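You operate a simulated robot arm through the tools that you are given. There is no shell and no other tool. Be economical: measure what you need, move in short steps, check, and stop when the job is done.

Carry out the task below with a simulated robot arm. There is one attempt and no reset: what you move stays moved.

JOB
Marble the pink card in blue and green at the end tub; stand it in the grey rack there.
Fine: dab, comb and park the comb; dip at least four fifths of the card; sticks back in their pots; leave the other cards clean. Set down upright: what you pick out.
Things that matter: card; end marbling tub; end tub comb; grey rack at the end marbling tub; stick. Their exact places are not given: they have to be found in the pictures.

The check looks at the end state, three seconds after you hand in, the way a careful person would. Anything else that was tipped, shoved, dropped, spilled or broken makes it a failure.

ROBOT AND FRAMES
A 7-joint arm with a four-finger gripper on a trunk, on a base that drives. Base frame: it is fixed to the floor where the robot stands at the start and does not move with it; the origin is under the middle of the robot, x ahead of it, y to its left, z up; the surface under the hand at the start is at about z = 740. Readings come in mm, degrees, newtons and seconds.
Its first joint turns from -69.0 to 172.0 degrees. Places, roughly: end marbling tub [600, -300, 800]; end tub comb [600, -200, 900]; grey rack at the end marbling tub [700, -500, 700]. Payload 3.67 kg.
Tool frame: the origin (TCP) lies between the finger pads and is the grasp point; the fingertips stand 28 mm ahead of it; z points along the fingers, y is the line along which they close. Largest opening 112 mm; the body of the gripper starts 73 mm behind the TCP.
Orientation is told as [roll, pitch, yaw] about the base's x, y, z axes, in that order, counted from this pose: with the fingers straight down and closing along the base's y, the tool's x points along the base's -x, its y along +y and its z along -z.

CONTROLS
- The arm moves only by the tool drive_tool. Its argument "targets" is a list of rows, each a list of 3 entries, a list of its own where there are three numbers: the shift along the tool's x, y, z in mm, then the turn, a rotation vector about the tool's x, y, z in degrees, then the closure in counts, from 0 (fully open) to 255 (shut). In form: [[[dx, dy, dz], [rx, ry, rz], gripper], ...]. A call has 1 to 10 rows; each row is the pose to reach, as a shift and turn from the pose commanded when the call began, along the tool's axes at that moment. Each row takes 0.2 s and may step no farther than 50 mm and 8.6 degrees from the row before; otherwise, or with a gripper value out of range, the whole call is refused. Where a pose cannot be reached the arm comes as near as it can. A force on the tool above 40 N (or 10 N above the force at the start of the call, whichever is more), or a blocked arm, ends the call early, and 0.2 s more pass. The fingers move at their own pace and stop on an object; they squeeze with about 21 N. The grip force told is the motor's: it shows also when the fingers shut on nothing. Time passes only in rows, and 0.2 s behind the last, so rows that repeat a pose let the fingers close. It gives the time, the measured TCP pose, the force on the tool (base axes), the opening and the grip force at its end, in the units of the frame above (readings bear some noise), with the torque about the TCP (base axes, N m) and any sound that the robot's microphone picked up.
- Cameras (640 x 400 px; columns grow to the right, rows downward): "scene" is now at [125.8, -27.9, 1342.4]; the picture's right is [-0.40, -0.92, -0.00], its down [-0.53, 0.23, -0.82] and it looks along [0.75, -0.32, -0.58] (base axes); focal length 255 px, centre (320, 200). "wrist" rides on the gripper at [60, -18, -104] in the tool frame; the picture's right is [0.29, 0.96, 0.00], its down [-0.80, 0.24, -0.55] and it looks along [-0.53, 0.16, 0.83] (tool axes); focal length 234 px, centre (320, 200).
- capture(camera): a new picture of that camera. No time passes.
- slide_trunk(by): slides the trunk up (or, below 0, down) by that many mm; the arm and the scene camera ride with it, the base frame stays. It gives what a move gives, with no picture.
- base_move(legs): drives the robot by 1 to 6 legs, each [ahead, turn to the left] in mm and degrees, along the robot's own axes; the way and the turn of a leg run together, so that a leg with both is an arc; at most 1500 mm and 180 degrees a leg. The arm and the cameras ride along, it lands a little off, and it stops where it bumps. It gives what a move gives.
- turn_head(pan, tilt): turns the head with the scene camera to pan (to the left, within 86 degrees either way) and tilt (down, from -29 to 69), counted from straight ahead of the robot. It gives what a move gives.
- point_at(camera, pixels): for up to 12 pixels [column, row] of the newest picture of that camera ("zoom" is the newest enlarged one), the place [x, y, z] in the base frame of the surface seen there, good to about 2 mm, but the place of the scene camera against the robot may be out by one fixed shift of up to 12 mm in any direction. No time passes.
- inspect(camera, box): a new picture of the part [left, top, right, bottom] of that camera's present view, enlarged. No time passes.
- close_job(): hands the job in; it is judged then, once.

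Work in short steps. Measure before you move; look again where a grasp or a placing could have gone wrong, and mend it. You have 80 turns and 48 pictures in all, those below and enlarged ones among them. Open the gripper and draw the arm clear of the work before you hand the job in, unless the task says otherwise; then end with one line.

The tools are called after "Emit:" as a command line: name --argument value ..., lists and objects as JSON in quotes. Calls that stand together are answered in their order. drive_tool: Moves the arm, as the interface text tells. Its arguments: {"type":"object","properties":{"targets":{"type":"array"}},"required":["targets"]} The other tools are called the same way: slide_trunk (by) slides the trunk up or down; base_move (legs) drives the base; turn_head (pan, tilt) turns the head that bears the scene camera; capture (camera) takes a picture; point_at (camera, pixels) gives the place of the surface under pixels of a picture; inspect (camera, box) takes an enlarged picture of a part of a camera's view; close_job () hands the job in.

At the start:

```text
t: 0.0
tcp_pos: [714.7, -154.4, 1181.0]
ee_rot: [0.0, 0.0, -0.1]
contact_force: [-0.2, 0.4, -0.5]
torque: [0.03, -0.03, -0.02]
opening: 111.9
finger_force: 0.0
trunk travel left (down, up): [-475.0, 365.0]
robot x, y, heading: [-3.7, -4.2, 0.1]
head pan, tilt: [-23.3, 35.3]
```

scene: 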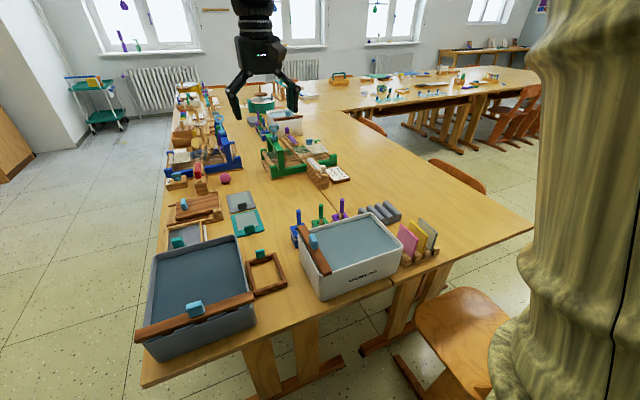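
wrist: 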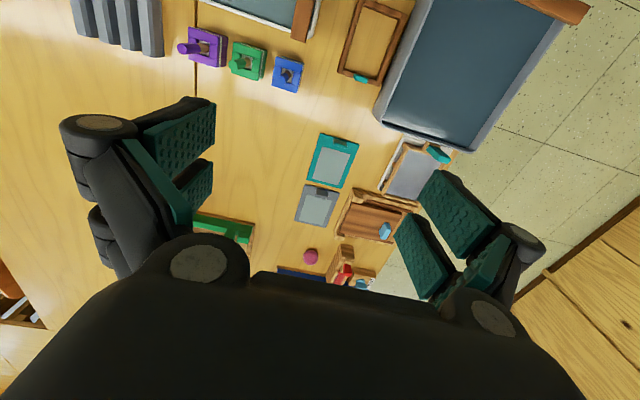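

The scene shows a white tub near (350,255) with a comb on its rim, pots with sticks at (320,215), cards at (418,240) and a grey rack at (380,212). I'll enlarge that area.

Emit:
inspect --camera "scene" --box '[270, 180, 450, 305]'

Emit:
turn_head --pan -35 --tilt 50

Emit:
capture --camera "scene"

```text
3.20 times, centred on (360, 242) of scene
```

zoom: 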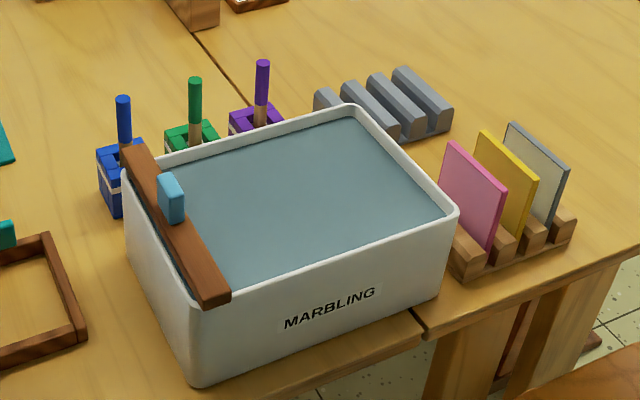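

```text
t: 0.8
tcp_pos: [714.9, -153.2, 1180.0]
ee_rot: [0.0, 0.0, 0.0]
contact_force: [-0.6, 0.3, 1.1]
torque: [0.01, 0.02, -0.03]
opening: 112.3
finger_force: 0.0
trunk travel left (down, up): [-475.0, 365.0]
robot x, y, heading: [-3.5, -1.7, -0.1]
head pan, tilt: [-35.0, 50.0]
```

```text
44 pictures are left
```

scene: 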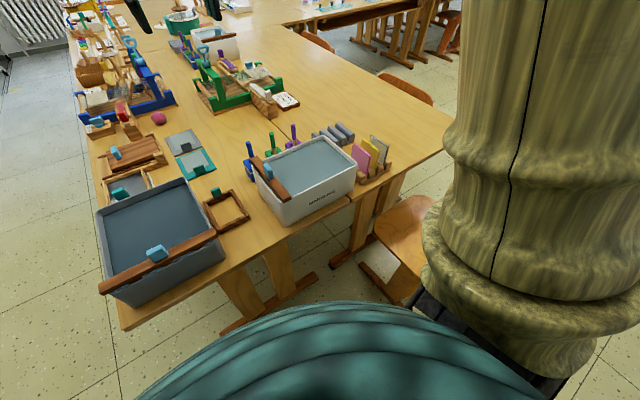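

The tub by me is labelled MARBLING. I'll measure it with an enlarged view.

Emit:
inspect --camera "scene" --box '[235, 115, 405, 230]'

```text
3.48 times, centred on (320, 172) of scene
```

zoom: 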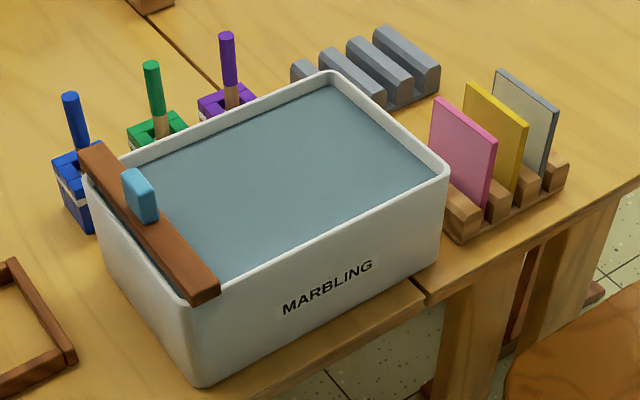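

Zoom pixels: pots' sticks at (75,120),(154,85),(228,60); comb handle (140,195); cards; rack. I'll measure them all.

Emit:
point_at --camera "zoom" --pixels '[[70, 95], [80, 145], [151, 64], [160, 130], [226, 35], [135, 172], [142, 207], [90, 153], [205, 290], [333, 74], [445, 172], [300, 180]]'

Emit:
point_at --camera "zoom" --pixels '[[436, 98], [494, 140], [486, 208], [432, 140], [467, 83], [526, 121], [497, 71], [555, 108], [300, 66], [328, 55], [405, 92], [60, 230]]'

Emit:
point_at --camera "zoom" --pixels '[[380, 28], [433, 60], [352, 40], [410, 75], [325, 52], [378, 92], [430, 92], [380, 107], [440, 215], [465, 240], [565, 180], [187, 387]]'

```text
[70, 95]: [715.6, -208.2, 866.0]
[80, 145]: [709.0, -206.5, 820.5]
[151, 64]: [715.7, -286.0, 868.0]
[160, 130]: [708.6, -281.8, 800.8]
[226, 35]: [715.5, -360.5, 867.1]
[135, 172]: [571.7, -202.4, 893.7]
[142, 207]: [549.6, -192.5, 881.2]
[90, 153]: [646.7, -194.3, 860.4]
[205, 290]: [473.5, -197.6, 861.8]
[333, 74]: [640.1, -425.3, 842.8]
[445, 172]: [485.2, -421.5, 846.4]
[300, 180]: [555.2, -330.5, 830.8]
```

```text
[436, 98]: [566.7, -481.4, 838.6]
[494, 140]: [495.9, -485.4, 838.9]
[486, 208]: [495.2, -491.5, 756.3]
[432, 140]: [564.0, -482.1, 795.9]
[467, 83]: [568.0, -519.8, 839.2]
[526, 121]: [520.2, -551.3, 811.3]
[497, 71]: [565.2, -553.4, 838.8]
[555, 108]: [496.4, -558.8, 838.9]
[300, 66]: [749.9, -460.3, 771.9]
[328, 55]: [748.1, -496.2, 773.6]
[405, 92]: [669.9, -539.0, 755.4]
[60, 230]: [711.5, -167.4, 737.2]
```

```text
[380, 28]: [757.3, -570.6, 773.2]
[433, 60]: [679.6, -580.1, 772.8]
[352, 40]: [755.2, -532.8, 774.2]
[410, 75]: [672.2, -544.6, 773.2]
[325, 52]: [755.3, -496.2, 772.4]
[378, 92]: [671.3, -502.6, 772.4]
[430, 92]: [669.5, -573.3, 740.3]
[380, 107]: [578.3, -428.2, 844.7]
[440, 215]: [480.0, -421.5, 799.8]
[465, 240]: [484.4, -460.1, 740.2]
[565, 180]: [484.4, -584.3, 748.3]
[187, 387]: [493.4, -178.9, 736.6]
```

Everything is within reach from here. The scene camera may be offset, so I'll move the hand over the tub and use the wrist camera for accurate measurements.

Emit:
drive_tool --targets '[[[40, -26, 0], [0, 0, 0], 0], [[80, -52, 0], [0, 0, 0], 0], [[120, -78, 0], [0, 0, 0], 0], [[160, -105, 0], [0, 0, 0], 0], [[200, -131, 0], [0, 0, 0], 0], [[235, -157, 0], [0, 0, 0], 0], [[235, -157, 0], [0, 0, 0], 0]]'

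Emit:
capture --camera "wrist"

```text
t: 2.4
tcp_pos: [480.1, -320.3, 1180.5]
ee_rot: [0.4, 0.0, 0.0]
contact_force: [-0.1, 0.8, -0.3]
torque: [-0.02, 0.0, 0.03]
opening: 111.9
finger_force: 0.0
trunk travel left (down, up): [-475.0, 365.0]
robot x, y, heading: [-0.2, 3.4, -0.1]
head pan, tilt: [-35.0, 50.0]
```

```text
42 pictures are left
```

wrist: 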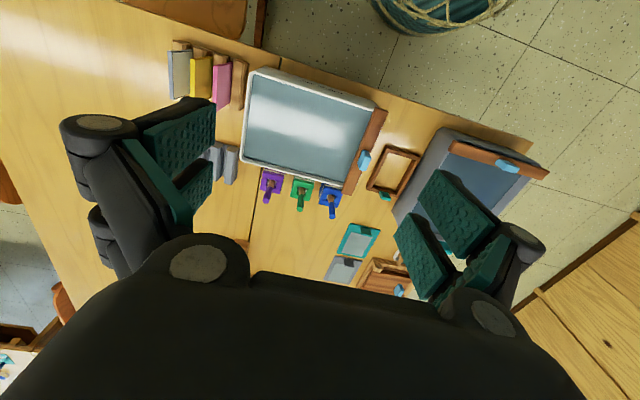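

Everything appears: tub (310,125), comb (365,150), sticks (265,185),(300,190),(328,195), cards (200,80). I'll enlarge two parts of it.

Emit:
inspect --camera "wrist" --box '[230, 60, 400, 220]'

```text
2.50 times, centred on (315, 140) of wrist
```

zoom: 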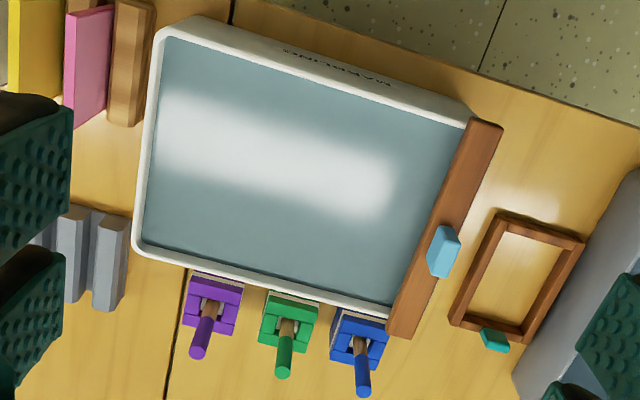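

Emit:
point_at --camera "zoom" --pixels '[[363, 390], [357, 345], [283, 371], [287, 330], [198, 352], [447, 235], [437, 270], [485, 130], [400, 330], [142, 245], [175, 25], [300, 290]]'

Emit:
point_at --camera "zoom" --pixels '[[88, 8], [70, 15], [110, 8], [85, 100], [340, 320], [380, 360], [265, 300], [310, 345], [275, 200], [130, 20], [75, 220], [108, 230]]'

```text
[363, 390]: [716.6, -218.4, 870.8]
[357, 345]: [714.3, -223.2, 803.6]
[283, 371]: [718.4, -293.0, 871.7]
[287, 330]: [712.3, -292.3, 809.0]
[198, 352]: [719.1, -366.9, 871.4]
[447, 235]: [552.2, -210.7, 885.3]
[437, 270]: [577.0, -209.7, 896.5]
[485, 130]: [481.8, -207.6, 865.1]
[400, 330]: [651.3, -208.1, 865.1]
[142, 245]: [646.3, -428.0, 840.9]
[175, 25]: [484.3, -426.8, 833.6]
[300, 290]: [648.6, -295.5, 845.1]
```

```text
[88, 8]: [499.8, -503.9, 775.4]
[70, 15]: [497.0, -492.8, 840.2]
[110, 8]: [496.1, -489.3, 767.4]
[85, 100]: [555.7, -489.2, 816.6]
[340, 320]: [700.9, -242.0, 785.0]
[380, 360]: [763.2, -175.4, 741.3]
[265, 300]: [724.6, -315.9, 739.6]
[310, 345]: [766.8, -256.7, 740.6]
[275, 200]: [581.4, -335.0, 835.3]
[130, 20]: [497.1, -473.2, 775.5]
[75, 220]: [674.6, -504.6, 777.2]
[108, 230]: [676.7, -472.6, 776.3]
```

Blue stick stands at about (716,-220), with its handle from z 805 to 871. I go above it with the fingers part closed.

Emit:
drive_tool --targets '[[[-35, 14, 20], [0, 0, 0], 110], [[-75, 30, 40], [0, 0, 0], 110], [[-115, 47, 60], [0, 0, 0], 110], [[-155, 64, 80], [0, 0, 0], 110], [[-195, 82, 95], [0, 0, 0], 110], [[-236, 100, 110], [0, 0, 0], 110], [[-236, 100, 155], [0, 0, 0], 110], [[-236, 100, 200], [0, 0, 0], 110], [[-236, 100, 230], [0, 0, 0], 110], [[-236, 100, 230], [0, 0, 0], 110]]'

Emit:
capture --camera "wrist"

```text
t: 4.6
tcp_pos: [714.0, -211.2, 949.2]
ee_rot: [0.0, 0.0, 0.0]
contact_force: [0.0, -0.3, -0.1]
torque: [-0.02, -0.02, 0.02]
opening: 63.4
finger_force: 0.0
trunk travel left (down, up): [-475.0, 365.0]
robot x, y, heading: [1.6, -1.3, 0.1]
head pan, tilt: [-35.0, 50.0]
```

```text
40 pictures are left
```

wrist: 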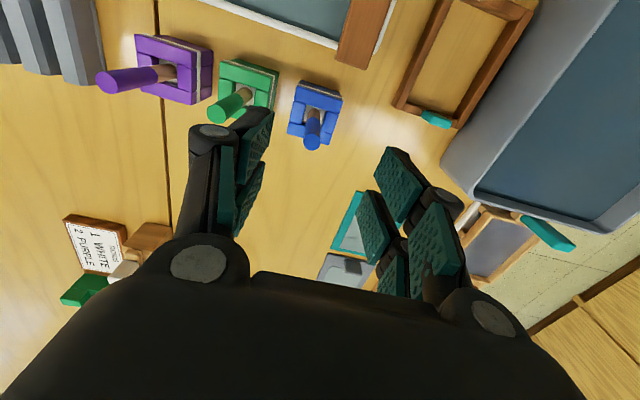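

The readings vary by some mm, so I measure the stick again from this closer view.

Emit:
point_at --camera "wrist" --pixels '[[312, 142], [314, 125], [317, 112], [308, 142], [317, 142], [230, 113], [105, 83], [300, 138], [340, 97]]'

Emit:
drive_tool --targets '[[[0, 0, 0], [0, 0, 0], 110]]'

```text
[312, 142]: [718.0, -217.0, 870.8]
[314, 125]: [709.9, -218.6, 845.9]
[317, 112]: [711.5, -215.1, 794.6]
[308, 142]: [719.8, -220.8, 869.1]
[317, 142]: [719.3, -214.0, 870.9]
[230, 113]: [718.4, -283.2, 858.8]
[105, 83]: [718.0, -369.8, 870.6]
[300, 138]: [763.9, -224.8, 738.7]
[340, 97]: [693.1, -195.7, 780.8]
```

```text
t: 5.0
tcp_pos: [715.3, -211.8, 948.9]
ee_rot: [-0.1, 0.0, 0.0]
contact_force: [-0.4, 0.9, 0.2]
torque: [0.03, 0.0, 0.03]
opening: 63.7
finger_force: 0.1
trunk travel left (down, up): [-475.0, 365.0]
robot x, y, heading: [-5.5, -2.2, -0.1]
head pan, tilt: [-35.0, 50.0]
```

Stick centre is about (716,-217.5). I'll shift 6 mm, descend to TCP z≈843 and close.

Emit:
drive_tool --targets '[[[-1, -6, 30], [0, 0, 0], 110], [[-1, -6, 70], [0, 0, 0], 110], [[-1, -6, 106], [0, 0, 0], 110], [[-1, -6, 106], [0, 0, 0], 110], [[-1, -6, 106], [0, 0, 0], 255], [[-1, -6, 106], [0, 0, 0], 255], [[-1, -6, 106], [0, 0, 0], 255]]'

Emit:
capture --camera "wrist"

```text
t: 6.6
tcp_pos: [717.1, -218.6, 842.9]
ee_rot: [0.0, 0.0, 0.0]
contact_force: [0.4, -0.5, -0.1]
torque: [-0.02, -0.01, 0.02]
opening: 7.4
finger_force: 21.0
trunk travel left (down, up): [-475.0, 365.0]
robot x, y, heading: [-0.5, -0.2, -0.2]
head pan, tilt: [-35.0, 50.0]
```

```text
39 pictures are left
```

wrist: 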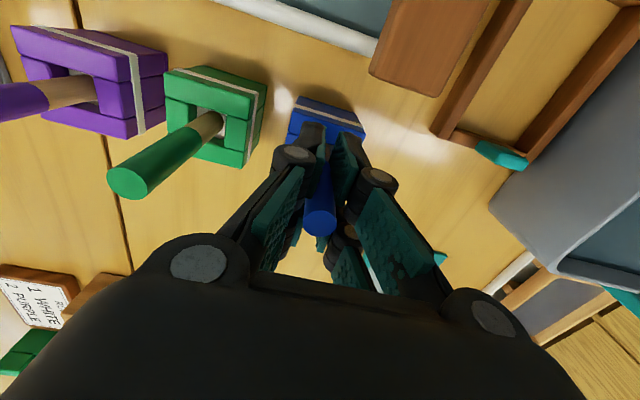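

The stick is held (opening 7.4, force 21). Lifting straight up 150 mm and checking.

Emit:
drive_tool --targets '[[[0, 0, -30], [0, 0, 0], 255], [[0, 0, -70], [0, 0, 0], 255], [[0, 0, -110], [0, 0, 0], 255], [[0, 0, -150], [0, 0, 0], 255], [[0, 0, -150], [0, 0, 0], 255]]'

Emit:
inspect --camera "scene" --box '[225, 80, 415, 230]'

```text
t: 7.8
tcp_pos: [717.9, -214.7, 991.5]
ee_rot: [0.0, 0.1, 0.1]
contact_force: [0.6, 0.0, -0.3]
torque: [0.0, 0.0, 0.01]
opening: 6.8
finger_force: 21.2
trunk travel left (down, up): [-475.0, 365.0]
robot x, y, heading: [0.1, 3.0, 0.0]
head pan, tilt: [-35.0, 50.0]
```

```text
2.67 times, centred on (320, 155) of scene
```

zoom: 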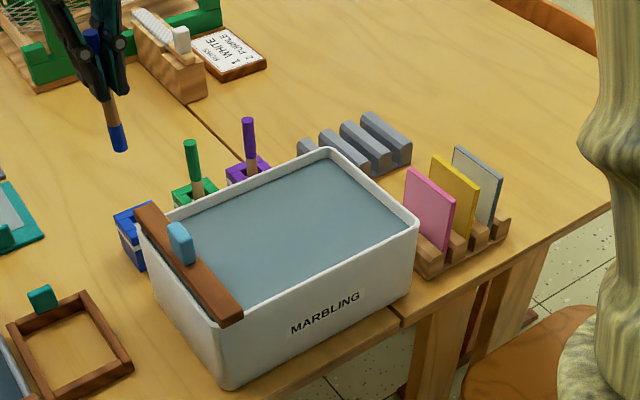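

Stick is held upright, with its painted tip at zoom (121,148). Measuring the tip length.

Emit:
point_at --camera "zoom" --pixels '[[121, 149], [119, 130], [92, 32], [300, 230], [280, 180]]'

```text
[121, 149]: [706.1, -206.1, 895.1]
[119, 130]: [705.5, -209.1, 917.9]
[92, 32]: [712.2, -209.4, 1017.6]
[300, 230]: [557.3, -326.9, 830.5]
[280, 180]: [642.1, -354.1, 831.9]
```

Tip is ~63 mm above the water level (same camera). I move over the bath at about (570,-290), still high, then dip 70 mm and lift.

Emit:
drive_tool --targets '[[[20, -35, -5], [0, 0, 0], 255], [[55, -60, -5], [0, 0, 0], 255], [[100, -73, -5], [0, 0, 0], 255], [[147, -73, 0], [0, 0, 0], 255], [[147, -73, 0], [0, 0, 0], 255], [[147, -73, 35], [0, 0, 0], 255], [[147, -73, 69], [0, 0, 0], 255], [[147, -73, 69], [0, 0, 0], 255], [[147, -73, 30], [0, 0, 0], 255], [[147, -73, -5], [0, 0, 0], 255]]'

Emit:
inspect --camera "scene" --box '[225, 80, 415, 230]'

```text
t: 10.0
tcp_pos: [568.6, -289.9, 1000.0]
ee_rot: [0.0, 0.1, 0.1]
contact_force: [-0.1, -0.4, 0.0]
torque: [-0.01, -0.04, 0.01]
opening: 6.7
finger_force: 21.2
trunk travel left (down, up): [-475.0, 365.0]
robot x, y, heading: [-2.4, 1.0, 0.2]
head pan, tilt: [-35.0, 50.0]
```

```text
2.67 times, centred on (320, 155) of scene
```

zoom: 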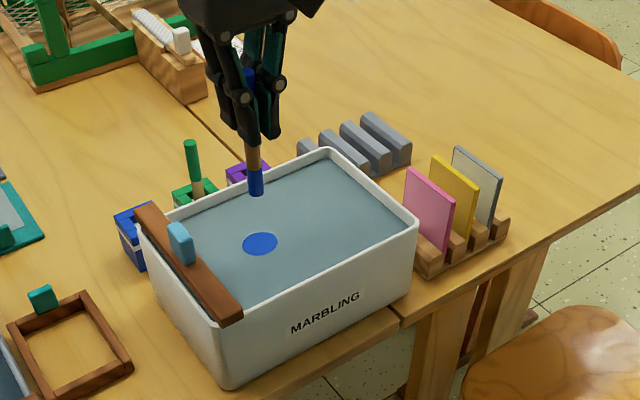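

A blue disc lies on the water at (260,243). Returning above the blue pot by the reverse path, then checking alignment.

Emit:
drive_tool --targets '[[[-47, 0, 0], [0, 0, 0], 255], [[-92, 13, 0], [0, 0, 0], 255], [[-127, 38, 0], [0, 0, 0], 255], [[-147, 73, 5], [0, 0, 0], 255], [[-147, 73, 45], [0, 0, 0], 255], [[-147, 73, 45], [0, 0, 0], 255]]'

Emit:
capture --camera "wrist"

```text
t: 11.4
tcp_pos: [716.5, -216.9, 956.5]
ee_rot: [0.1, 0.1, 0.0]
contact_force: [-0.1, -0.2, 0.1]
torque: [-0.03, -0.02, -0.02]
opening: 6.6
finger_force: 21.3
trunk travel left (down, up): [-475.0, 365.0]
robot x, y, heading: [-1.4, 1.8, 0.1]
head pan, tilt: [-35.0, 50.0]
```

```text
36 pictures are left
```

wrist: 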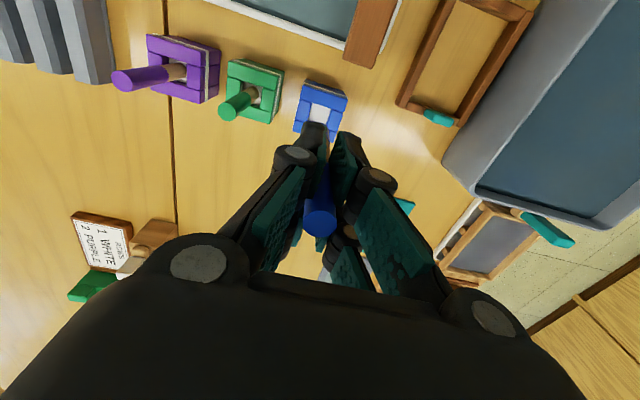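

The pot hasn't moved. Lowering by 109 mm, opening only part way so the neighbours stay clear, then rising.

Emit:
drive_tool --targets '[[[0, 0, 40], [0, 0, 0], 255], [[0, 0, 80], [0, 0, 0], 255], [[0, 0, 109], [0, 0, 0], 255], [[0, 0, 109], [0, 0, 0], 255], [[0, 0, 109], [0, 0, 0], 150], [[0, 0, 109], [0, 0, 0], 110], [[0, 0, 80], [0, 0, 0], 110], [[0, 0, 40], [0, 0, 0], 110], [[0, 0, 0], [0, 0, 0], 110], [[0, 0, 0], [0, 0, 0], 110]]'

Emit:
capture --camera "wrist"

```text
t: 13.6
tcp_pos: [720.0, -216.1, 954.3]
ee_rot: [0.1, 0.0, 0.1]
contact_force: [0.4, 0.1, 0.4]
torque: [-0.03, 0.01, 0.0]
opening: 64.1
finger_force: 0.1
trunk travel left (down, up): [-475.0, 365.0]
robot x, y, heading: [-2.3, -1.9, -0.1]
head pan, tilt: [-35.0, 50.0]
```

```text
35 pictures are left
```

wrist: 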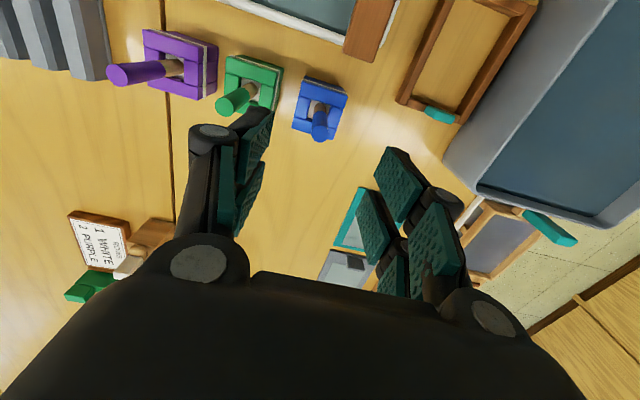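

Blue stick is back in its pot. Moving over the green stick (~y -292).

Emit:
drive_tool --targets '[[[0, -40, 0], [0, 0, 0], 110], [[0, -74, 0], [0, 0, 0], 110], [[0, -74, 0], [0, 0, 0], 110]]'

Emit:
capture --camera "wrist"

```text
t: 14.4
tcp_pos: [718.8, -292.0, 957.0]
ee_rot: [0.0, 0.0, 0.0]
contact_force: [0.2, 0.1, -0.7]
torque: [-0.02, 0.0, 0.01]
opening: 63.8
finger_force: 0.0
trunk travel left (down, up): [-475.0, 365.0]
robot x, y, heading: [1.3, 0.7, 0.2]
head pan, tilt: [-35.0, 50.0]
```

```text
34 pictures are left
```

wrist: 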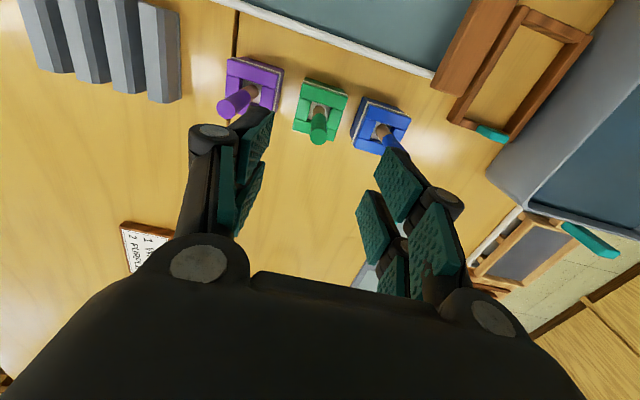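

Emit:
point_at --camera "wrist" --pixels '[[317, 138], [319, 125], [321, 110]]'

```text
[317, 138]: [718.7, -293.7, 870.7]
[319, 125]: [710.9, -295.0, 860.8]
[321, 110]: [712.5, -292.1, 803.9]
```

Green stick centre y≈-293: shift 1.5 mm, descend 110, close, lift.

Emit:
drive_tool --targets '[[[0, -1.5, 40], [0, 0, 0], 110], [[0, -1.5, 80], [0, 0, 0], 110], [[0, -1.5, 110], [0, 0, 0], 110], [[0, -1.5, 110], [0, 0, 0], 110], [[0, -1.5, 110], [0, 0, 0], 255], [[0, -1.5, 110], [0, 0, 0], 255], [[0, -1.5, 110], [0, 0, 0], 255]]'

Emit:
drive_tool --targets '[[[0, 0, -30], [0, 0, 0], 255], [[0, 0, -70], [0, 0, 0], 255], [[0, 0, -110], [0, 0, 0], 255], [[0, 0, -155], [0, 0, 0], 255], [[0, 0, -155], [0, 0, 0], 255]]'

Emit:
inspect --camera "scene" --box '[225, 80, 415, 230]'

```text
t: 16.0
tcp_pos: [716.4, -292.3, 844.0]
ee_rot: [0.0, 0.0, 0.1]
contact_force: [-0.1, 0.7, 0.2]
torque: [0.0, 0.0, 0.06]
opening: 12.1
finger_force: 21.2
trunk travel left (down, up): [-475.0, 365.0]
robot x, y, heading: [1.1, -1.1, 0.1]
head pan, tilt: [-35.0, 50.0]
```

```text
t: 17.2
tcp_pos: [716.4, -291.1, 998.6]
ee_rot: [0.0, 0.1, 0.0]
contact_force: [0.1, -0.3, 0.1]
torque: [0.0, 0.02, 0.01]
opening: 12.2
finger_force: 21.5
trunk travel left (down, up): [-475.0, 365.0]
robot x, y, heading: [-0.3, 0.2, -0.0]
head pan, tilt: [-35.0, 50.0]
```

```text
2.67 times, centred on (320, 155) of scene
```

zoom: 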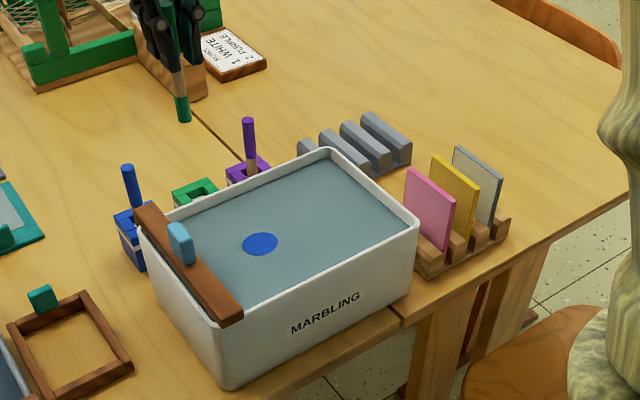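

Green stick held cleanly. Dab it at about (570,-350).

Emit:
drive_tool --targets '[[[40, -15, 0], [0, 0, 0], 255], [[80, -30, 0], [0, 0, 0], 255], [[120, -45, 0], [0, 0, 0], 255], [[147, -58, 0], [0, 0, 0], 255], [[147, -58, 0], [0, 0, 0], 255], [[147, -58, 40], [0, 0, 0], 255], [[147, -58, 74], [0, 0, 0], 255], [[147, -58, 74], [0, 0, 0], 255], [[147, -58, 35], [0, 0, 0], 255], [[147, -58, 0], [0, 0, 0], 255]]'

Emit:
drive_tool --targets '[[[-40, 15, 0], [0, 0, 0], 255], [[-80, 30, 0], [0, 0, 0], 255], [[-120, 45, 0], [0, 0, 0], 255], [[-147, 58, 0], [0, 0, 0], 255], [[-147, 58, 45], [0, 0, 0], 255], [[-147, 58, 45], [0, 0, 0], 255]]'

Emit:
inspect --camera "scene" --box '[225, 80, 415, 230]'

Emit:
capture --camera "wrist"

```text
t: 19.4
tcp_pos: [568.0, -351.6, 999.2]
ee_rot: [0.0, 0.1, 0.1]
contact_force: [0.3, 0.2, -0.3]
torque: [0.0, -0.03, -0.01]
opening: 12.0
finger_force: 21.0
trunk travel left (down, up): [-475.0, 365.0]
robot x, y, heading: [-4.6, 2.3, -0.1]
head pan, tilt: [-35.0, 50.0]
```

```text
t: 20.8
tcp_pos: [718.0, -292.6, 954.9]
ee_rot: [0.0, -0.1, 0.1]
contact_force: [0.2, 0.3, 0.5]
torque: [-0.04, 0.02, 0.0]
opening: 11.9
finger_force: 21.5
trunk travel left (down, up): [-475.0, 365.0]
robot x, y, heading: [0.0, 0.6, -0.2]
head pan, tilt: [-35.0, 50.0]
```

```text
2.67 times, centred on (320, 155) of scene
```

zoom: 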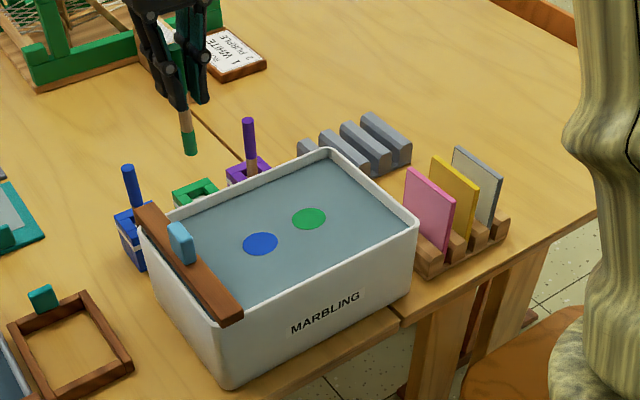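

```text
31 pictures are left
```

wrist: 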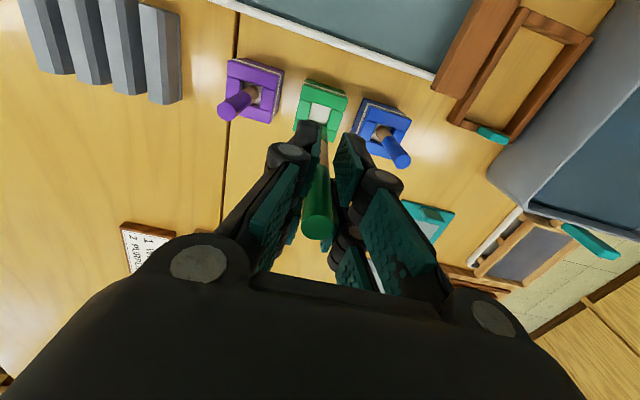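

Both colours are on the water and the green pot is in place. Lowering the green stick back 109 mm, releasing and rising.

Emit:
drive_tool --targets '[[[0, 0, 40], [0, 0, 0], 255], [[0, 0, 80], [0, 0, 0], 255], [[0, 0, 109], [0, 0, 0], 255], [[0, 0, 109], [0, 0, 0], 255], [[0, 0, 109], [0, 0, 0], 150], [[0, 0, 109], [0, 0, 0], 120], [[0, 0, 80], [0, 0, 0], 120], [[0, 0, 40], [0, 0, 0], 120], [[0, 0, 0], [0, 0, 0], 120], [[0, 0, 0], [0, 0, 0], 120]]'

Emit:
drive_tool --targets '[[[30, 15, -40], [0, 0, 0], 110], [[70, 35, -40], [0, 0, 0], 110], [[110, 55, -40], [0, 0, 0], 110], [[148, 84, -40], [0, 0, 0], 110], [[148, 84, -40], [0, 0, 0], 110]]'

Emit:
capture --camera "wrist"

Emit:
inspect --camera "scene" --box '[225, 80, 415, 230]'

```text
t: 23.0
tcp_pos: [716.5, -291.1, 955.7]
ee_rot: [0.0, 0.0, 0.0]
contact_force: [0.0, 0.1, -0.7]
torque: [0.01, -0.02, 0.02]
opening: 59.1
finger_force: 0.1
trunk travel left (down, up): [-475.0, 365.0]
robot x, y, heading: [-4.0, 3.6, 0.0]
head pan, tilt: [-35.0, 50.0]
```

```text
refused: row 1 steps farther than a row can; nothing moved
```

```text
30 pictures are left
```

wrist: 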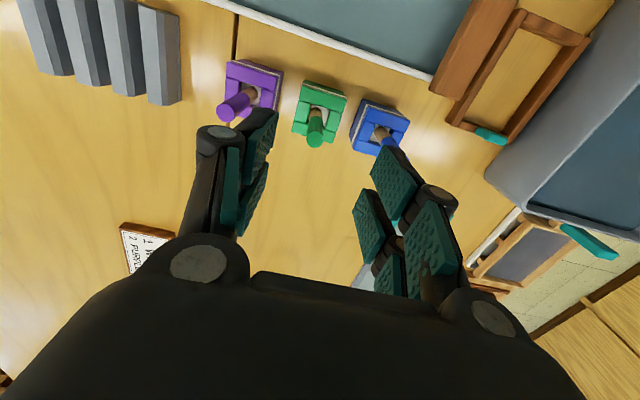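

```text
2.67 times, centred on (320, 155) of scene
```

zoom: 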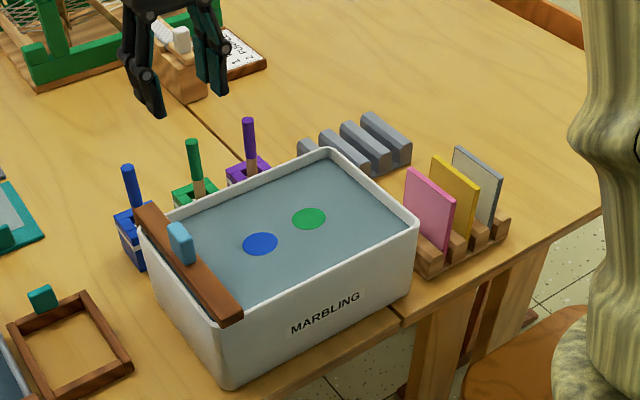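

Sticks are both back. Next the comb: moving above its handle near (566,-209) and measuring.

Emit:
drive_tool --targets '[[[30, 15, -20], [0, 0, 0], 110], [[70, 35, -30], [0, 0, 0], 110], [[110, 58, -30], [0, 0, 0], 110], [[150, 82, -30], [0, 0, 0], 110], [[150, 82, -30], [0, 0, 0], 110], [[150, 82, -30], [0, 0, 0], 110]]'

Emit:
capture --camera "wrist"

```text
t: 24.4
tcp_pos: [565.8, -210.6, 985.1]
ee_rot: [-0.1, 0.0, 0.0]
contact_force: [-0.3, 0.3, 0.1]
torque: [0.02, 0.01, -0.02]
opening: 63.6
finger_force: 0.0
trunk travel left (down, up): [-475.0, 365.0]
robot x, y, heading: [-1.2, 1.7, -0.3]
head pan, tilt: [-35.0, 50.0]
```

```text
28 pictures are left
```

wrist: 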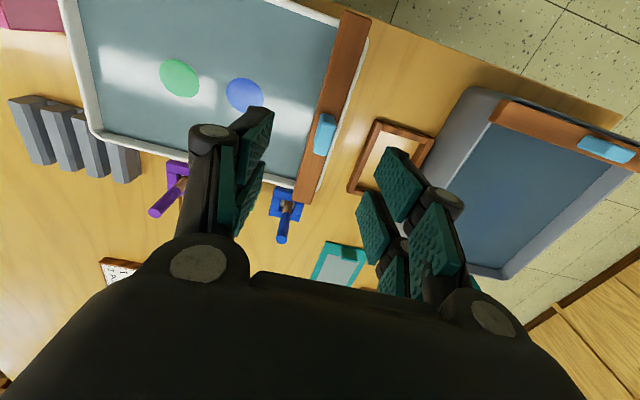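

Emit:
inspect --camera "wrist" --box '[260, 0, 420, 210]'

```text
1.90 times, centred on (340, 105) of wrist
```

zoom: 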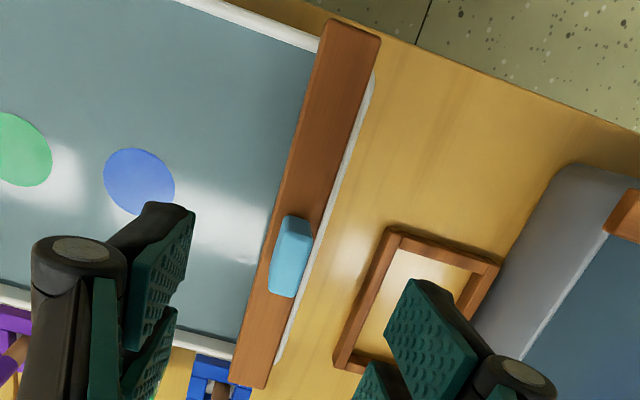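

Emit:
point_at --camera "zoom" --pixels '[[286, 275], [278, 275], [296, 275], [285, 292], [293, 235], [285, 240], [307, 240], [300, 217], [262, 300], [300, 310], [350, 40], [250, 375]]'

```text
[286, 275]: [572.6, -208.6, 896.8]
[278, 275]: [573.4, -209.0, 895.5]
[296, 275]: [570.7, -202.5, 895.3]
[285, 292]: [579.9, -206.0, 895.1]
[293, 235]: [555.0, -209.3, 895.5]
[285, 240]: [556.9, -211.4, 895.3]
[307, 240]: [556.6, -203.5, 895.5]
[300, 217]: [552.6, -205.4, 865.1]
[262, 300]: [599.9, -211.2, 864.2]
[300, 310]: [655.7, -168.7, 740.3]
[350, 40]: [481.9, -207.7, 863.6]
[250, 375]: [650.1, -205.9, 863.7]
```

Handle is centred at (567,-207), top z 896. Descend to TCP ≈897 (tips at 869, just above the bar) and grip.

Emit:
drive_tool --targets '[[[-1, 3.5, 40], [0, 0, 0], 110], [[-1, 3.5, 70], [0, 0, 0], 110], [[-1, 3.5, 87], [0, 0, 0], 110], [[-1, 3.5, 87], [0, 0, 0], 110], [[-1, 3.5, 87], [0, 0, 0], 255], [[-1, 3.5, 87], [0, 0, 0], 255], [[-1, 3.5, 87], [0, 0, 0], 255]]'

Emit:
drive_tool --targets '[[[0, 0, -20], [0, 0, 0], 255], [[0, 0, -50], [0, 0, 0], 255], [[0, 0, -50], [0, 0, 0], 255]]'

Emit:
inspect --camera "scene" --box '[225, 80, 415, 230]'

```text
t: 26.0
tcp_pos: [570.1, -205.7, 899.8]
ee_rot: [0.0, 0.0, 0.0]
contact_force: [1.9, -7.2, -3.5]
torque: [-0.24, -0.12, 0.25]
opening: 14.1
finger_force: 44.8
trunk travel left (down, up): [-475.0, 365.0]
robot x, y, heading: [1.0, -0.4, -0.0]
head pan, tilt: [-35.0, 50.0]
```

```text
t: 26.3
tcp_pos: [569.3, -205.8, 906.0]
ee_rot: [0.0, 0.5, 0.0]
contact_force: [17.0, -5.4, -31.7]
torque: [-0.11, -1.13, 0.15]
opening: 14.0
finger_force: 44.9
trunk travel left (down, up): [-475.0, 365.0]
robot x, y, heading: [3.5, -0.6, 0.0]
head pan, tilt: [-35.0, 50.0]
stopped in row 1: the force on the tool passed its limit at 90 N (the readings are from after the stop); the commanded pose is now the measured one
```

```text
2.67 times, centred on (320, 155) of scene
```

zoom: 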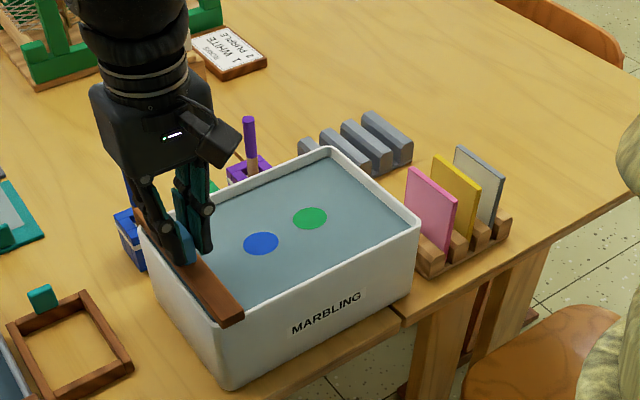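

The comb doesn't lift: it resists at 90 N and seems to be guided on the tub. I'll ease down to relieve the force, then try sliding it along the tub (−y).

Emit:
drive_tool --targets '[[[0, 0, 5], [0, 0, 0], 255], [[0, 0, 5], [0, 0, 0], 255]]'

```text
t: 26.9
tcp_pos: [569.1, -206.6, 905.7]
ee_rot: [-0.1, 0.2, 0.0]
contact_force: [24.6, -9.8, 19.0]
torque: [-0.24, 0.45, 0.18]
opening: 14.1
finger_force: 45.0
trunk travel left (down, up): [-475.0, 365.0]
robot x, y, heading: [1.3, 0.8, 0.3]
head pan, tilt: [-35.0, 50.0]
```

There's residual strain in the grip (24 N in x). I'll release, let it settle, and grip again unstrained.

Emit:
drive_tool --targets '[[[0, 0, 0], [0, 0, 0], 190], [[0, 0, 0], [0, 0, 0], 190], [[0, 0, 0], [0, 0, 0], 190]]'

Emit:
capture --camera "wrist"

```text
t: 27.7
tcp_pos: [567.2, -204.0, 904.6]
ee_rot: [0.1, 0.4, 0.1]
contact_force: [-0.2, -0.1, -0.7]
torque: [0.02, 0.01, 0.0]
opening: 28.5
finger_force: 0.0
trunk travel left (down, up): [-475.0, 365.0]
robot x, y, heading: [-1.7, -3.2, -0.0]
head pan, tilt: [-35.0, 50.0]
```

```text
25 pictures are left
```

wrist: 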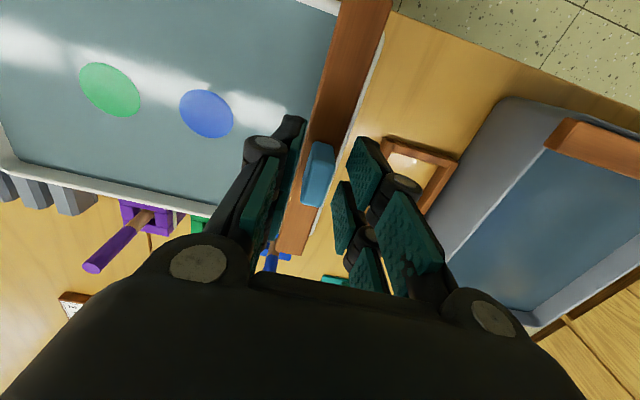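

The handle sits slightly toward −y between the fingers. I'll cage it loosely (opening ~18 mm) rather than squeeze, and try sliding 25 mm in −y.

Emit:
drive_tool --targets '[[[0, -3, 5], [0, 0, 0], 190], [[0, -3, 5], [0, 0, 0], 212], [[0, -3, 5], [0, 0, 0], 212], [[0, -15, 5], [0, 0, 0], 212], [[0, -27, 5], [0, 0, 0], 212], [[0, -27, 5], [0, 0, 0], 212]]'

Emit:
inspect --camera "scene" --box '[225, 80, 415, 230]'

```text
t: 29.1
tcp_pos: [566.2, -230.9, 899.4]
ee_rot: [0.0, 0.4, 0.0]
contact_force: [0.2, 1.4, -0.6]
torque: [-0.02, 0.05, 0.0]
opening: 18.9
finger_force: 0.1
trunk travel left (down, up): [-475.0, 365.0]
robot x, y, heading: [1.0, -1.0, -0.2]
head pan, tilt: [-35.0, 50.0]
```

```text
2.67 times, centred on (320, 155) of scene
```

zoom: 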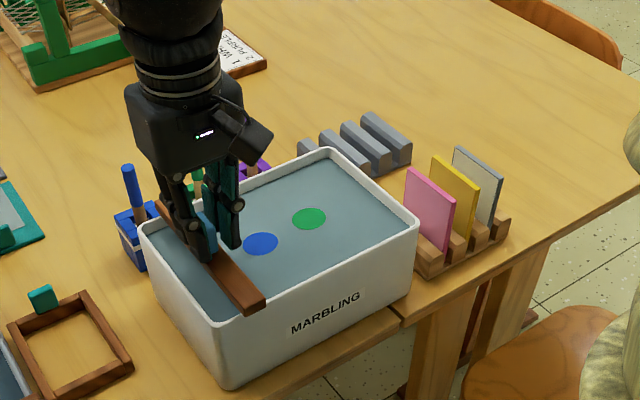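

It slides freely (1.4 N). Combing on to about y −400.

Emit:
drive_tool --targets '[[[0, -20, 0], [0, 0, 0], 212], [[0, -40, 0], [0, 0, 0], 212], [[0, -60, 0], [0, 0, 0], 212], [[0, -80, 0], [0, 0, 0], 212], [[0, -100, 0], [0, 0, 0], 212], [[0, -120, 0], [0, 0, 0], 212], [[0, -140, 0], [0, 0, 0], 212], [[0, -155, 0], [0, 0, 0], 212], [[0, -170, 0], [0, 0, 0], 212], [[0, -170, 0], [0, 0, 0], 212]]'

Emit:
inspect --camera "scene" --box '[225, 80, 415, 230]'

```text
t: 31.3
tcp_pos: [565.9, -402.1, 899.4]
ee_rot: [-0.1, 0.4, 0.0]
contact_force: [0.1, 0.2, -0.5]
torque: [-0.02, 0.01, -0.02]
opening: 18.8
finger_force: 0.1
trunk travel left (down, up): [-475.0, 365.0]
robot x, y, heading: [1.8, -1.7, -0.1]
head pan, tilt: [-35.0, 50.0]
```

```text
2.67 times, centred on (320, 155) of scene
```

zoom: 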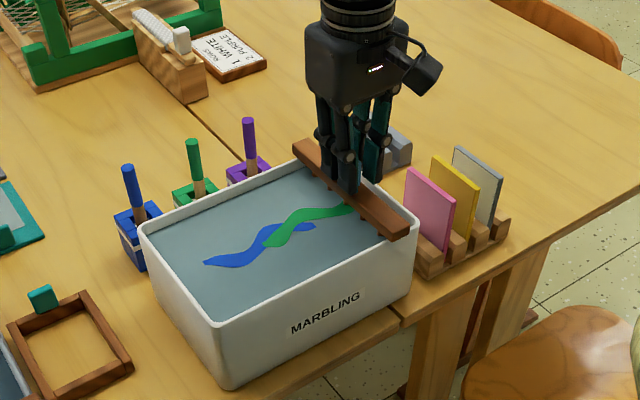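

Wavy blue/green pattern is formed. Sliding the comb back to its parking place at y≈−207.

Emit:
drive_tool --targets '[[[0, 24, 0], [0, 0, 0], 212], [[0, 48, 0], [0, 0, 0], 212], [[0, 72, 0], [0, 0, 0], 212], [[0, 96, 0], [0, 0, 0], 212], [[0, 120, 0], [0, 0, 0], 212], [[0, 144, 0], [0, 0, 0], 212], [[0, 168, 0], [0, 0, 0], 212], [[0, 187, 0], [0, 0, 0], 212], [[0, 198.5, 0], [0, 0, 0], 212], [[0, 198.5, 0], [0, 0, 0], 212]]'

Emit:
drive_tool --targets '[[[0, 0, 0], [0, 0, 0], 190], [[0, 0, 0], [0, 0, 0], 170], [[0, 0, -30], [0, 0, 0], 170], [[0, 0, -70], [0, 0, 0], 170], [[0, 0, -110], [0, 0, 0], 150], [[0, 0, -110], [0, 0, 0], 150]]'

Emit:
inspect --camera "scene" --box '[225, 80, 415, 230]'

Emit:
inspect --camera "wrist" --box '[0, 0, 400, 250]'

```text
t: 33.5
tcp_pos: [565.1, -202.4, 897.9]
ee_rot: [0.0, 0.4, 0.0]
contact_force: [0.7, 1.0, -0.2]
torque: [0.01, -0.01, 0.02]
opening: 19.0
finger_force: 0.1
trunk travel left (down, up): [-475.0, 365.0]
robot x, y, heading: [0.5, 0.5, -0.1]
head pan, tilt: [-35.0, 50.0]
```

```text
t: 34.9
tcp_pos: [568.9, -212.4, 1009.2]
ee_rot: [0.4, 0.4, 0.0]
contact_force: [-0.6, -0.3, -0.2]
torque: [0.05, 0.0, 0.01]
opening: 46.0
finger_force: 0.0
trunk travel left (down, up): [-475.0, 365.0]
robot x, y, heading: [-1.6, -3.4, -0.1]
head pan, tilt: [-35.0, 50.0]
```

```text
2.67 times, centred on (320, 155) of scene
```

zoom: 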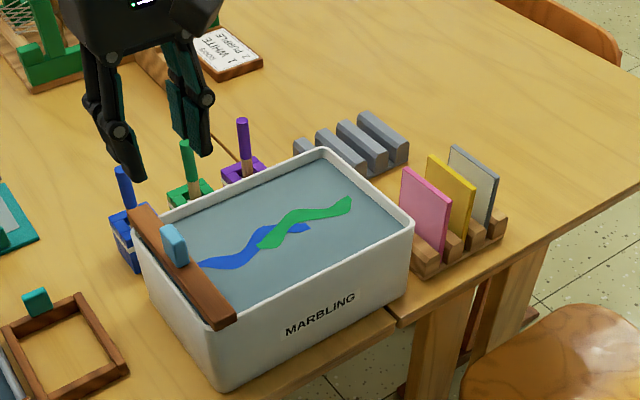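

```text
1.60 times, centred on (200, 125) of wrist
```

zoom: 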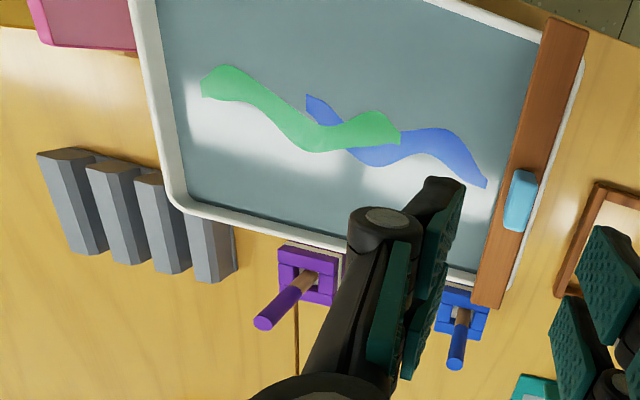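

The comb is back. The reading jumped (y −212, roll 0.4), so I'll let it settle and check the comb position.

Emit:
drive_tool --targets '[[[0, 0, 0], [0, 0, 0], 150], [[0, 0, 0], [0, 0, 0], 150]]'

Emit:
point_at --camera "zoom" --pixels '[[515, 215], [565, 40], [490, 295], [170, 160], [205, 285]]'

```text
t: 35.5
tcp_pos: [567.0, -204.0, 1009.4]
ee_rot: [-0.1, 0.4, 0.2]
contact_force: [-1.0, 0.6, 0.6]
torque: [-0.08, -0.05, -0.06]
opening: 46.2
finger_force: 0.1
trunk travel left (down, up): [-475.0, 365.0]
robot x, y, heading: [-1.3, -1.5, 0.1]
head pan, tilt: [-35.0, 50.0]
```

```text
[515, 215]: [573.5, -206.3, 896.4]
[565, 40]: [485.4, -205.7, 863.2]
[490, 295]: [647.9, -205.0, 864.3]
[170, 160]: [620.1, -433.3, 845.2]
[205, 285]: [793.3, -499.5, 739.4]
```

Comb is parked (y −205 vs −207 at the start). Next I move above the pink card (~532,−489), correcting the 0.4° pitch.

Emit:
drive_tool --targets '[[[5, -40, 0], [0, -0.4, 0], 150], [[10, -85, 0], [0, -0.4, 0], 150], [[15, -130, 0], [0, -0.4, 0], 150], [[20, -175, 0], [0, -0.4, 0], 150], [[25, -215, 0], [0, -0.4, 0], 150], [[30, -255, 0], [0, -0.4, 0], 150], [[35, -284, 0], [0, -0.4, 0], 150], [[35, -284, 20], [0, -0.4, 0], 150], [[35, -284, 40], [0, -0.4, 0], 150], [[35, -284, 40], [0, -0.4, 0], 150]]'

Emit:
drive_tool --targets '[[[0, 0, 0], [0, 0, 0], 150], [[0, 0, 0], [0, 0, 0], 150]]'

Emit:
capture --camera "wrist"

```text
t: 37.7
tcp_pos: [530.6, -482.9, 972.6]
ee_rot: [-0.3, 0.0, 0.1]
contact_force: [-0.3, 0.8, -0.3]
torque: [-0.02, -0.03, 0.01]
opening: 46.1
finger_force: 0.0
trunk travel left (down, up): [-475.0, 365.0]
robot x, y, heading: [-3.6, -0.3, 0.1]
head pan, tilt: [-35.0, 50.0]
```

```text
t: 38.3
tcp_pos: [529.7, -485.0, 971.8]
ee_rot: [-0.1, -0.1, 0.1]
contact_force: [-0.2, -0.4, 0.4]
torque: [-0.04, 0.0, 0.02]
opening: 46.2
finger_force: 0.1
trunk travel left (down, up): [-475.0, 365.0]
robot x, y, heading: [0.2, 1.2, 0.2]
head pan, tilt: [-35.0, 50.0]
```

```text
20 pictures are left
```

wrist: 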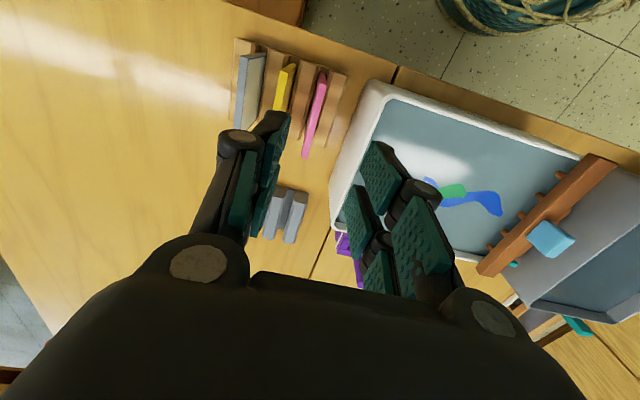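

Enlarging the card tops at (315,100) for measurement.

Emit:
inspect --camera "wrist" --box '[220, 30, 380, 170]'

```text
2.86 times, centred on (300, 100) of wrist
```

zoom: 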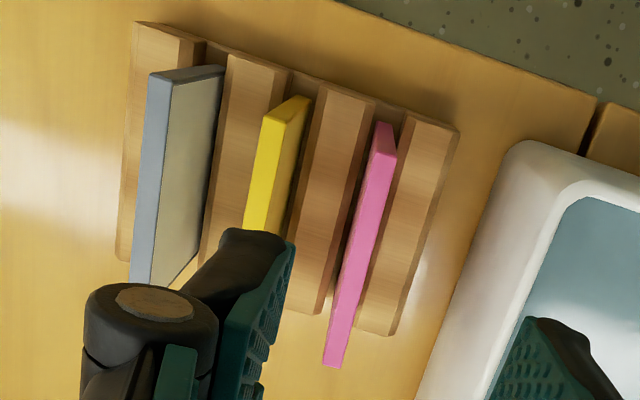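

Emit:
point_at --camera "zoom" --pixels '[[382, 130], [376, 155], [385, 155], [358, 250], [349, 250], [367, 250], [335, 360], [328, 345], [343, 345], [268, 200], [255, 200], [281, 200]]'

Emit:
point_at --camera "zoom" --pixels '[[390, 160], [392, 175], [370, 265], [364, 280], [345, 100], [430, 135], [300, 310], [375, 330]]'

```text
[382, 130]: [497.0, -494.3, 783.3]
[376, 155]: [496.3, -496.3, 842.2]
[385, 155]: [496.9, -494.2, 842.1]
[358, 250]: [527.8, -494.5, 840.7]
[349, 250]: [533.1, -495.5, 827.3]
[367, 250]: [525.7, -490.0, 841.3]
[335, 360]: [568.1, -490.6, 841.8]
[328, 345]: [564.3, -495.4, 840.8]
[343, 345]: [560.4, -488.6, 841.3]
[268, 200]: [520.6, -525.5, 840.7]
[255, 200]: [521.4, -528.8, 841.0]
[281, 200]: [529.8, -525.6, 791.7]
```

```text
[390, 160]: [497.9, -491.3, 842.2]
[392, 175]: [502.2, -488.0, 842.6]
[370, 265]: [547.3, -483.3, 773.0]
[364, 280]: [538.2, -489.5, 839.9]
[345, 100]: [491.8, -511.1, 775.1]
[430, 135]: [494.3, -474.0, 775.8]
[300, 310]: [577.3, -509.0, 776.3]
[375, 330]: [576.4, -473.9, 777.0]
```

Pink card: top z 841, centre (532,−492), ~7 mm thick. Moving to just above it with a narrower opening, then checking alignment.

Emit:
drive_tool --targets '[[[-2, -6, 35], [0, 0, 0], 185], [[-2, -6, 70], [0, 0, 0], 185], [[-2, -6, 70], [0, 0, 0], 185], [[-2, -6, 70], [0, 0, 0], 185]]'

Emit:
drive_tool --targets '[[[0, 0, 0], [0, 0, 0], 185]]'

Emit:
capture --camera "wrist"

```text
t: 39.3
tcp_pos: [532.3, -493.3, 900.8]
ee_rot: [0.1, 0.0, 0.0]
contact_force: [0.5, 0.2, 0.4]
torque: [-0.01, -0.02, 0.03]
opening: 30.7
finger_force: 0.2
trunk travel left (down, up): [-475.0, 365.0]
robot x, y, heading: [2.2, 0.8, 0.3]
head pan, tilt: [-35.0, 50.0]
```

```text
t: 39.7
tcp_pos: [532.4, -492.5, 899.9]
ee_rot: [0.0, 0.0, 0.1]
contact_force: [-0.5, 0.8, 0.2]
torque: [-0.03, -0.01, -0.02]
opening: 30.9
finger_force: 0.1
trunk travel left (down, up): [-475.0, 365.0]
robot x, y, heading: [1.8, 1.7, 0.1]
head pan, tilt: [-35.0, 50.0]
```

```text
18 pictures are left
```

wrist: 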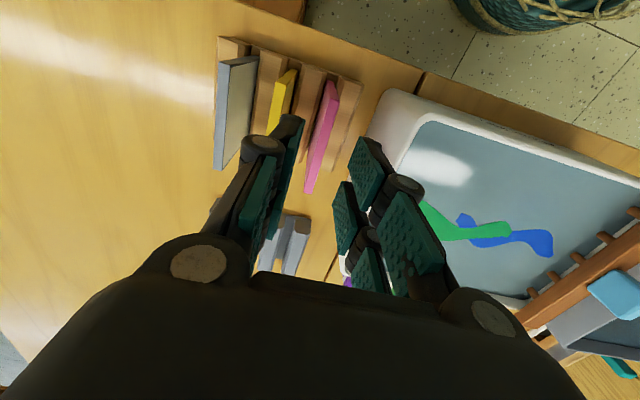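

Emit:
point_at --camera "wrist" --pixels '[[317, 140], [322, 140], [326, 140], [313, 170], [318, 170], [280, 95]]'

```text
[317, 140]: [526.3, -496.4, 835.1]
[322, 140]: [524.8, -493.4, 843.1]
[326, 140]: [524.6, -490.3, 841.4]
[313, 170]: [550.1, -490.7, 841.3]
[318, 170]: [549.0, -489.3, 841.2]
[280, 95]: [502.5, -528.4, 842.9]
```

Aligned with the card. Descend 46 mm (tips ~15 mm below the card's top), and grip.

Emit:
drive_tool --targets '[[[0, 0, 20], [0, 0, 0], 185], [[0, 0, 46], [0, 0, 0], 185], [[0, 0, 46], [0, 0, 0], 185], [[0, 0, 46], [0, 0, 0], 255], [[0, 0, 46], [0, 0, 0], 255], [[0, 0, 46], [0, 0, 0], 255]]'

Emit:
drive_tool --targets '[[[0, 0, -20], [0, 0, 0], 255], [[0, 0, -50], [0, 0, 0], 255], [[0, 0, -85], [0, 0, 0], 255], [[0, 0, -125], [0, 0, 0], 255], [[0, 0, -145], [0, 0, 0], 255], [[0, 0, -145], [0, 0, 0], 255]]'

Emit:
inspect --camera "scene" --box '[225, 80, 415, 230]'

```text
t: 41.1
tcp_pos: [535.3, -491.5, 852.4]
ee_rot: [0.0, 0.0, 0.1]
contact_force: [1.1, 0.1, 0.0]
torque: [-0.03, -0.01, -0.02]
opening: 5.9
finger_force: 20.9
trunk travel left (down, up): [-475.0, 365.0]
robot x, y, heading: [2.7, 2.1, -0.0]
head pan, tilt: [-35.0, 50.0]
```

```text
t: 42.5
tcp_pos: [535.1, -493.7, 1002.8]
ee_rot: [0.0, 0.0, 0.0]
contact_force: [-0.8, -0.8, -0.6]
torque: [-0.01, -0.02, 0.03]
opening: 5.9
finger_force: 21.2
trunk travel left (down, up): [-475.0, 365.0]
robot x, y, heading: [1.5, 2.4, 0.0]
head pan, tilt: [-35.0, 50.0]
```

```text
2.67 times, centred on (320, 155) of scene
```

zoom: 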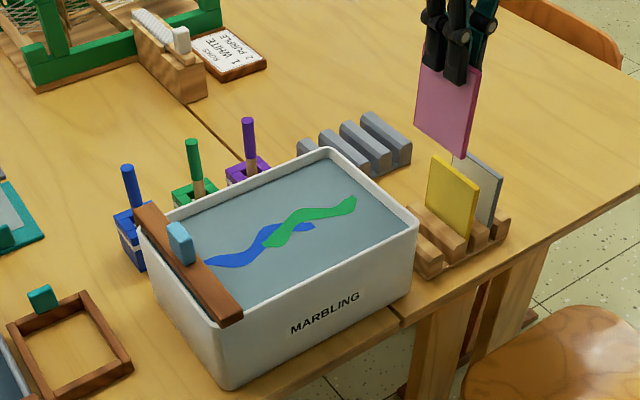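

Card is held upright. Measuring its bottom and top edges and the water under the pattern.

Emit:
point_at --camera "zoom" --pixels '[[466, 157], [417, 124], [420, 68], [478, 75], [472, 150], [296, 230], [330, 215], [270, 240]]'

```text
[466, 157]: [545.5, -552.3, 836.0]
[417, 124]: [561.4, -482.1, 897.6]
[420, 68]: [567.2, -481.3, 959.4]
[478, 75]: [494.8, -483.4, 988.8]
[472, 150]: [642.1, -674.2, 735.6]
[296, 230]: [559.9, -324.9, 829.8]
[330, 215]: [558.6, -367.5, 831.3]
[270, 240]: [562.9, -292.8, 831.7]
```

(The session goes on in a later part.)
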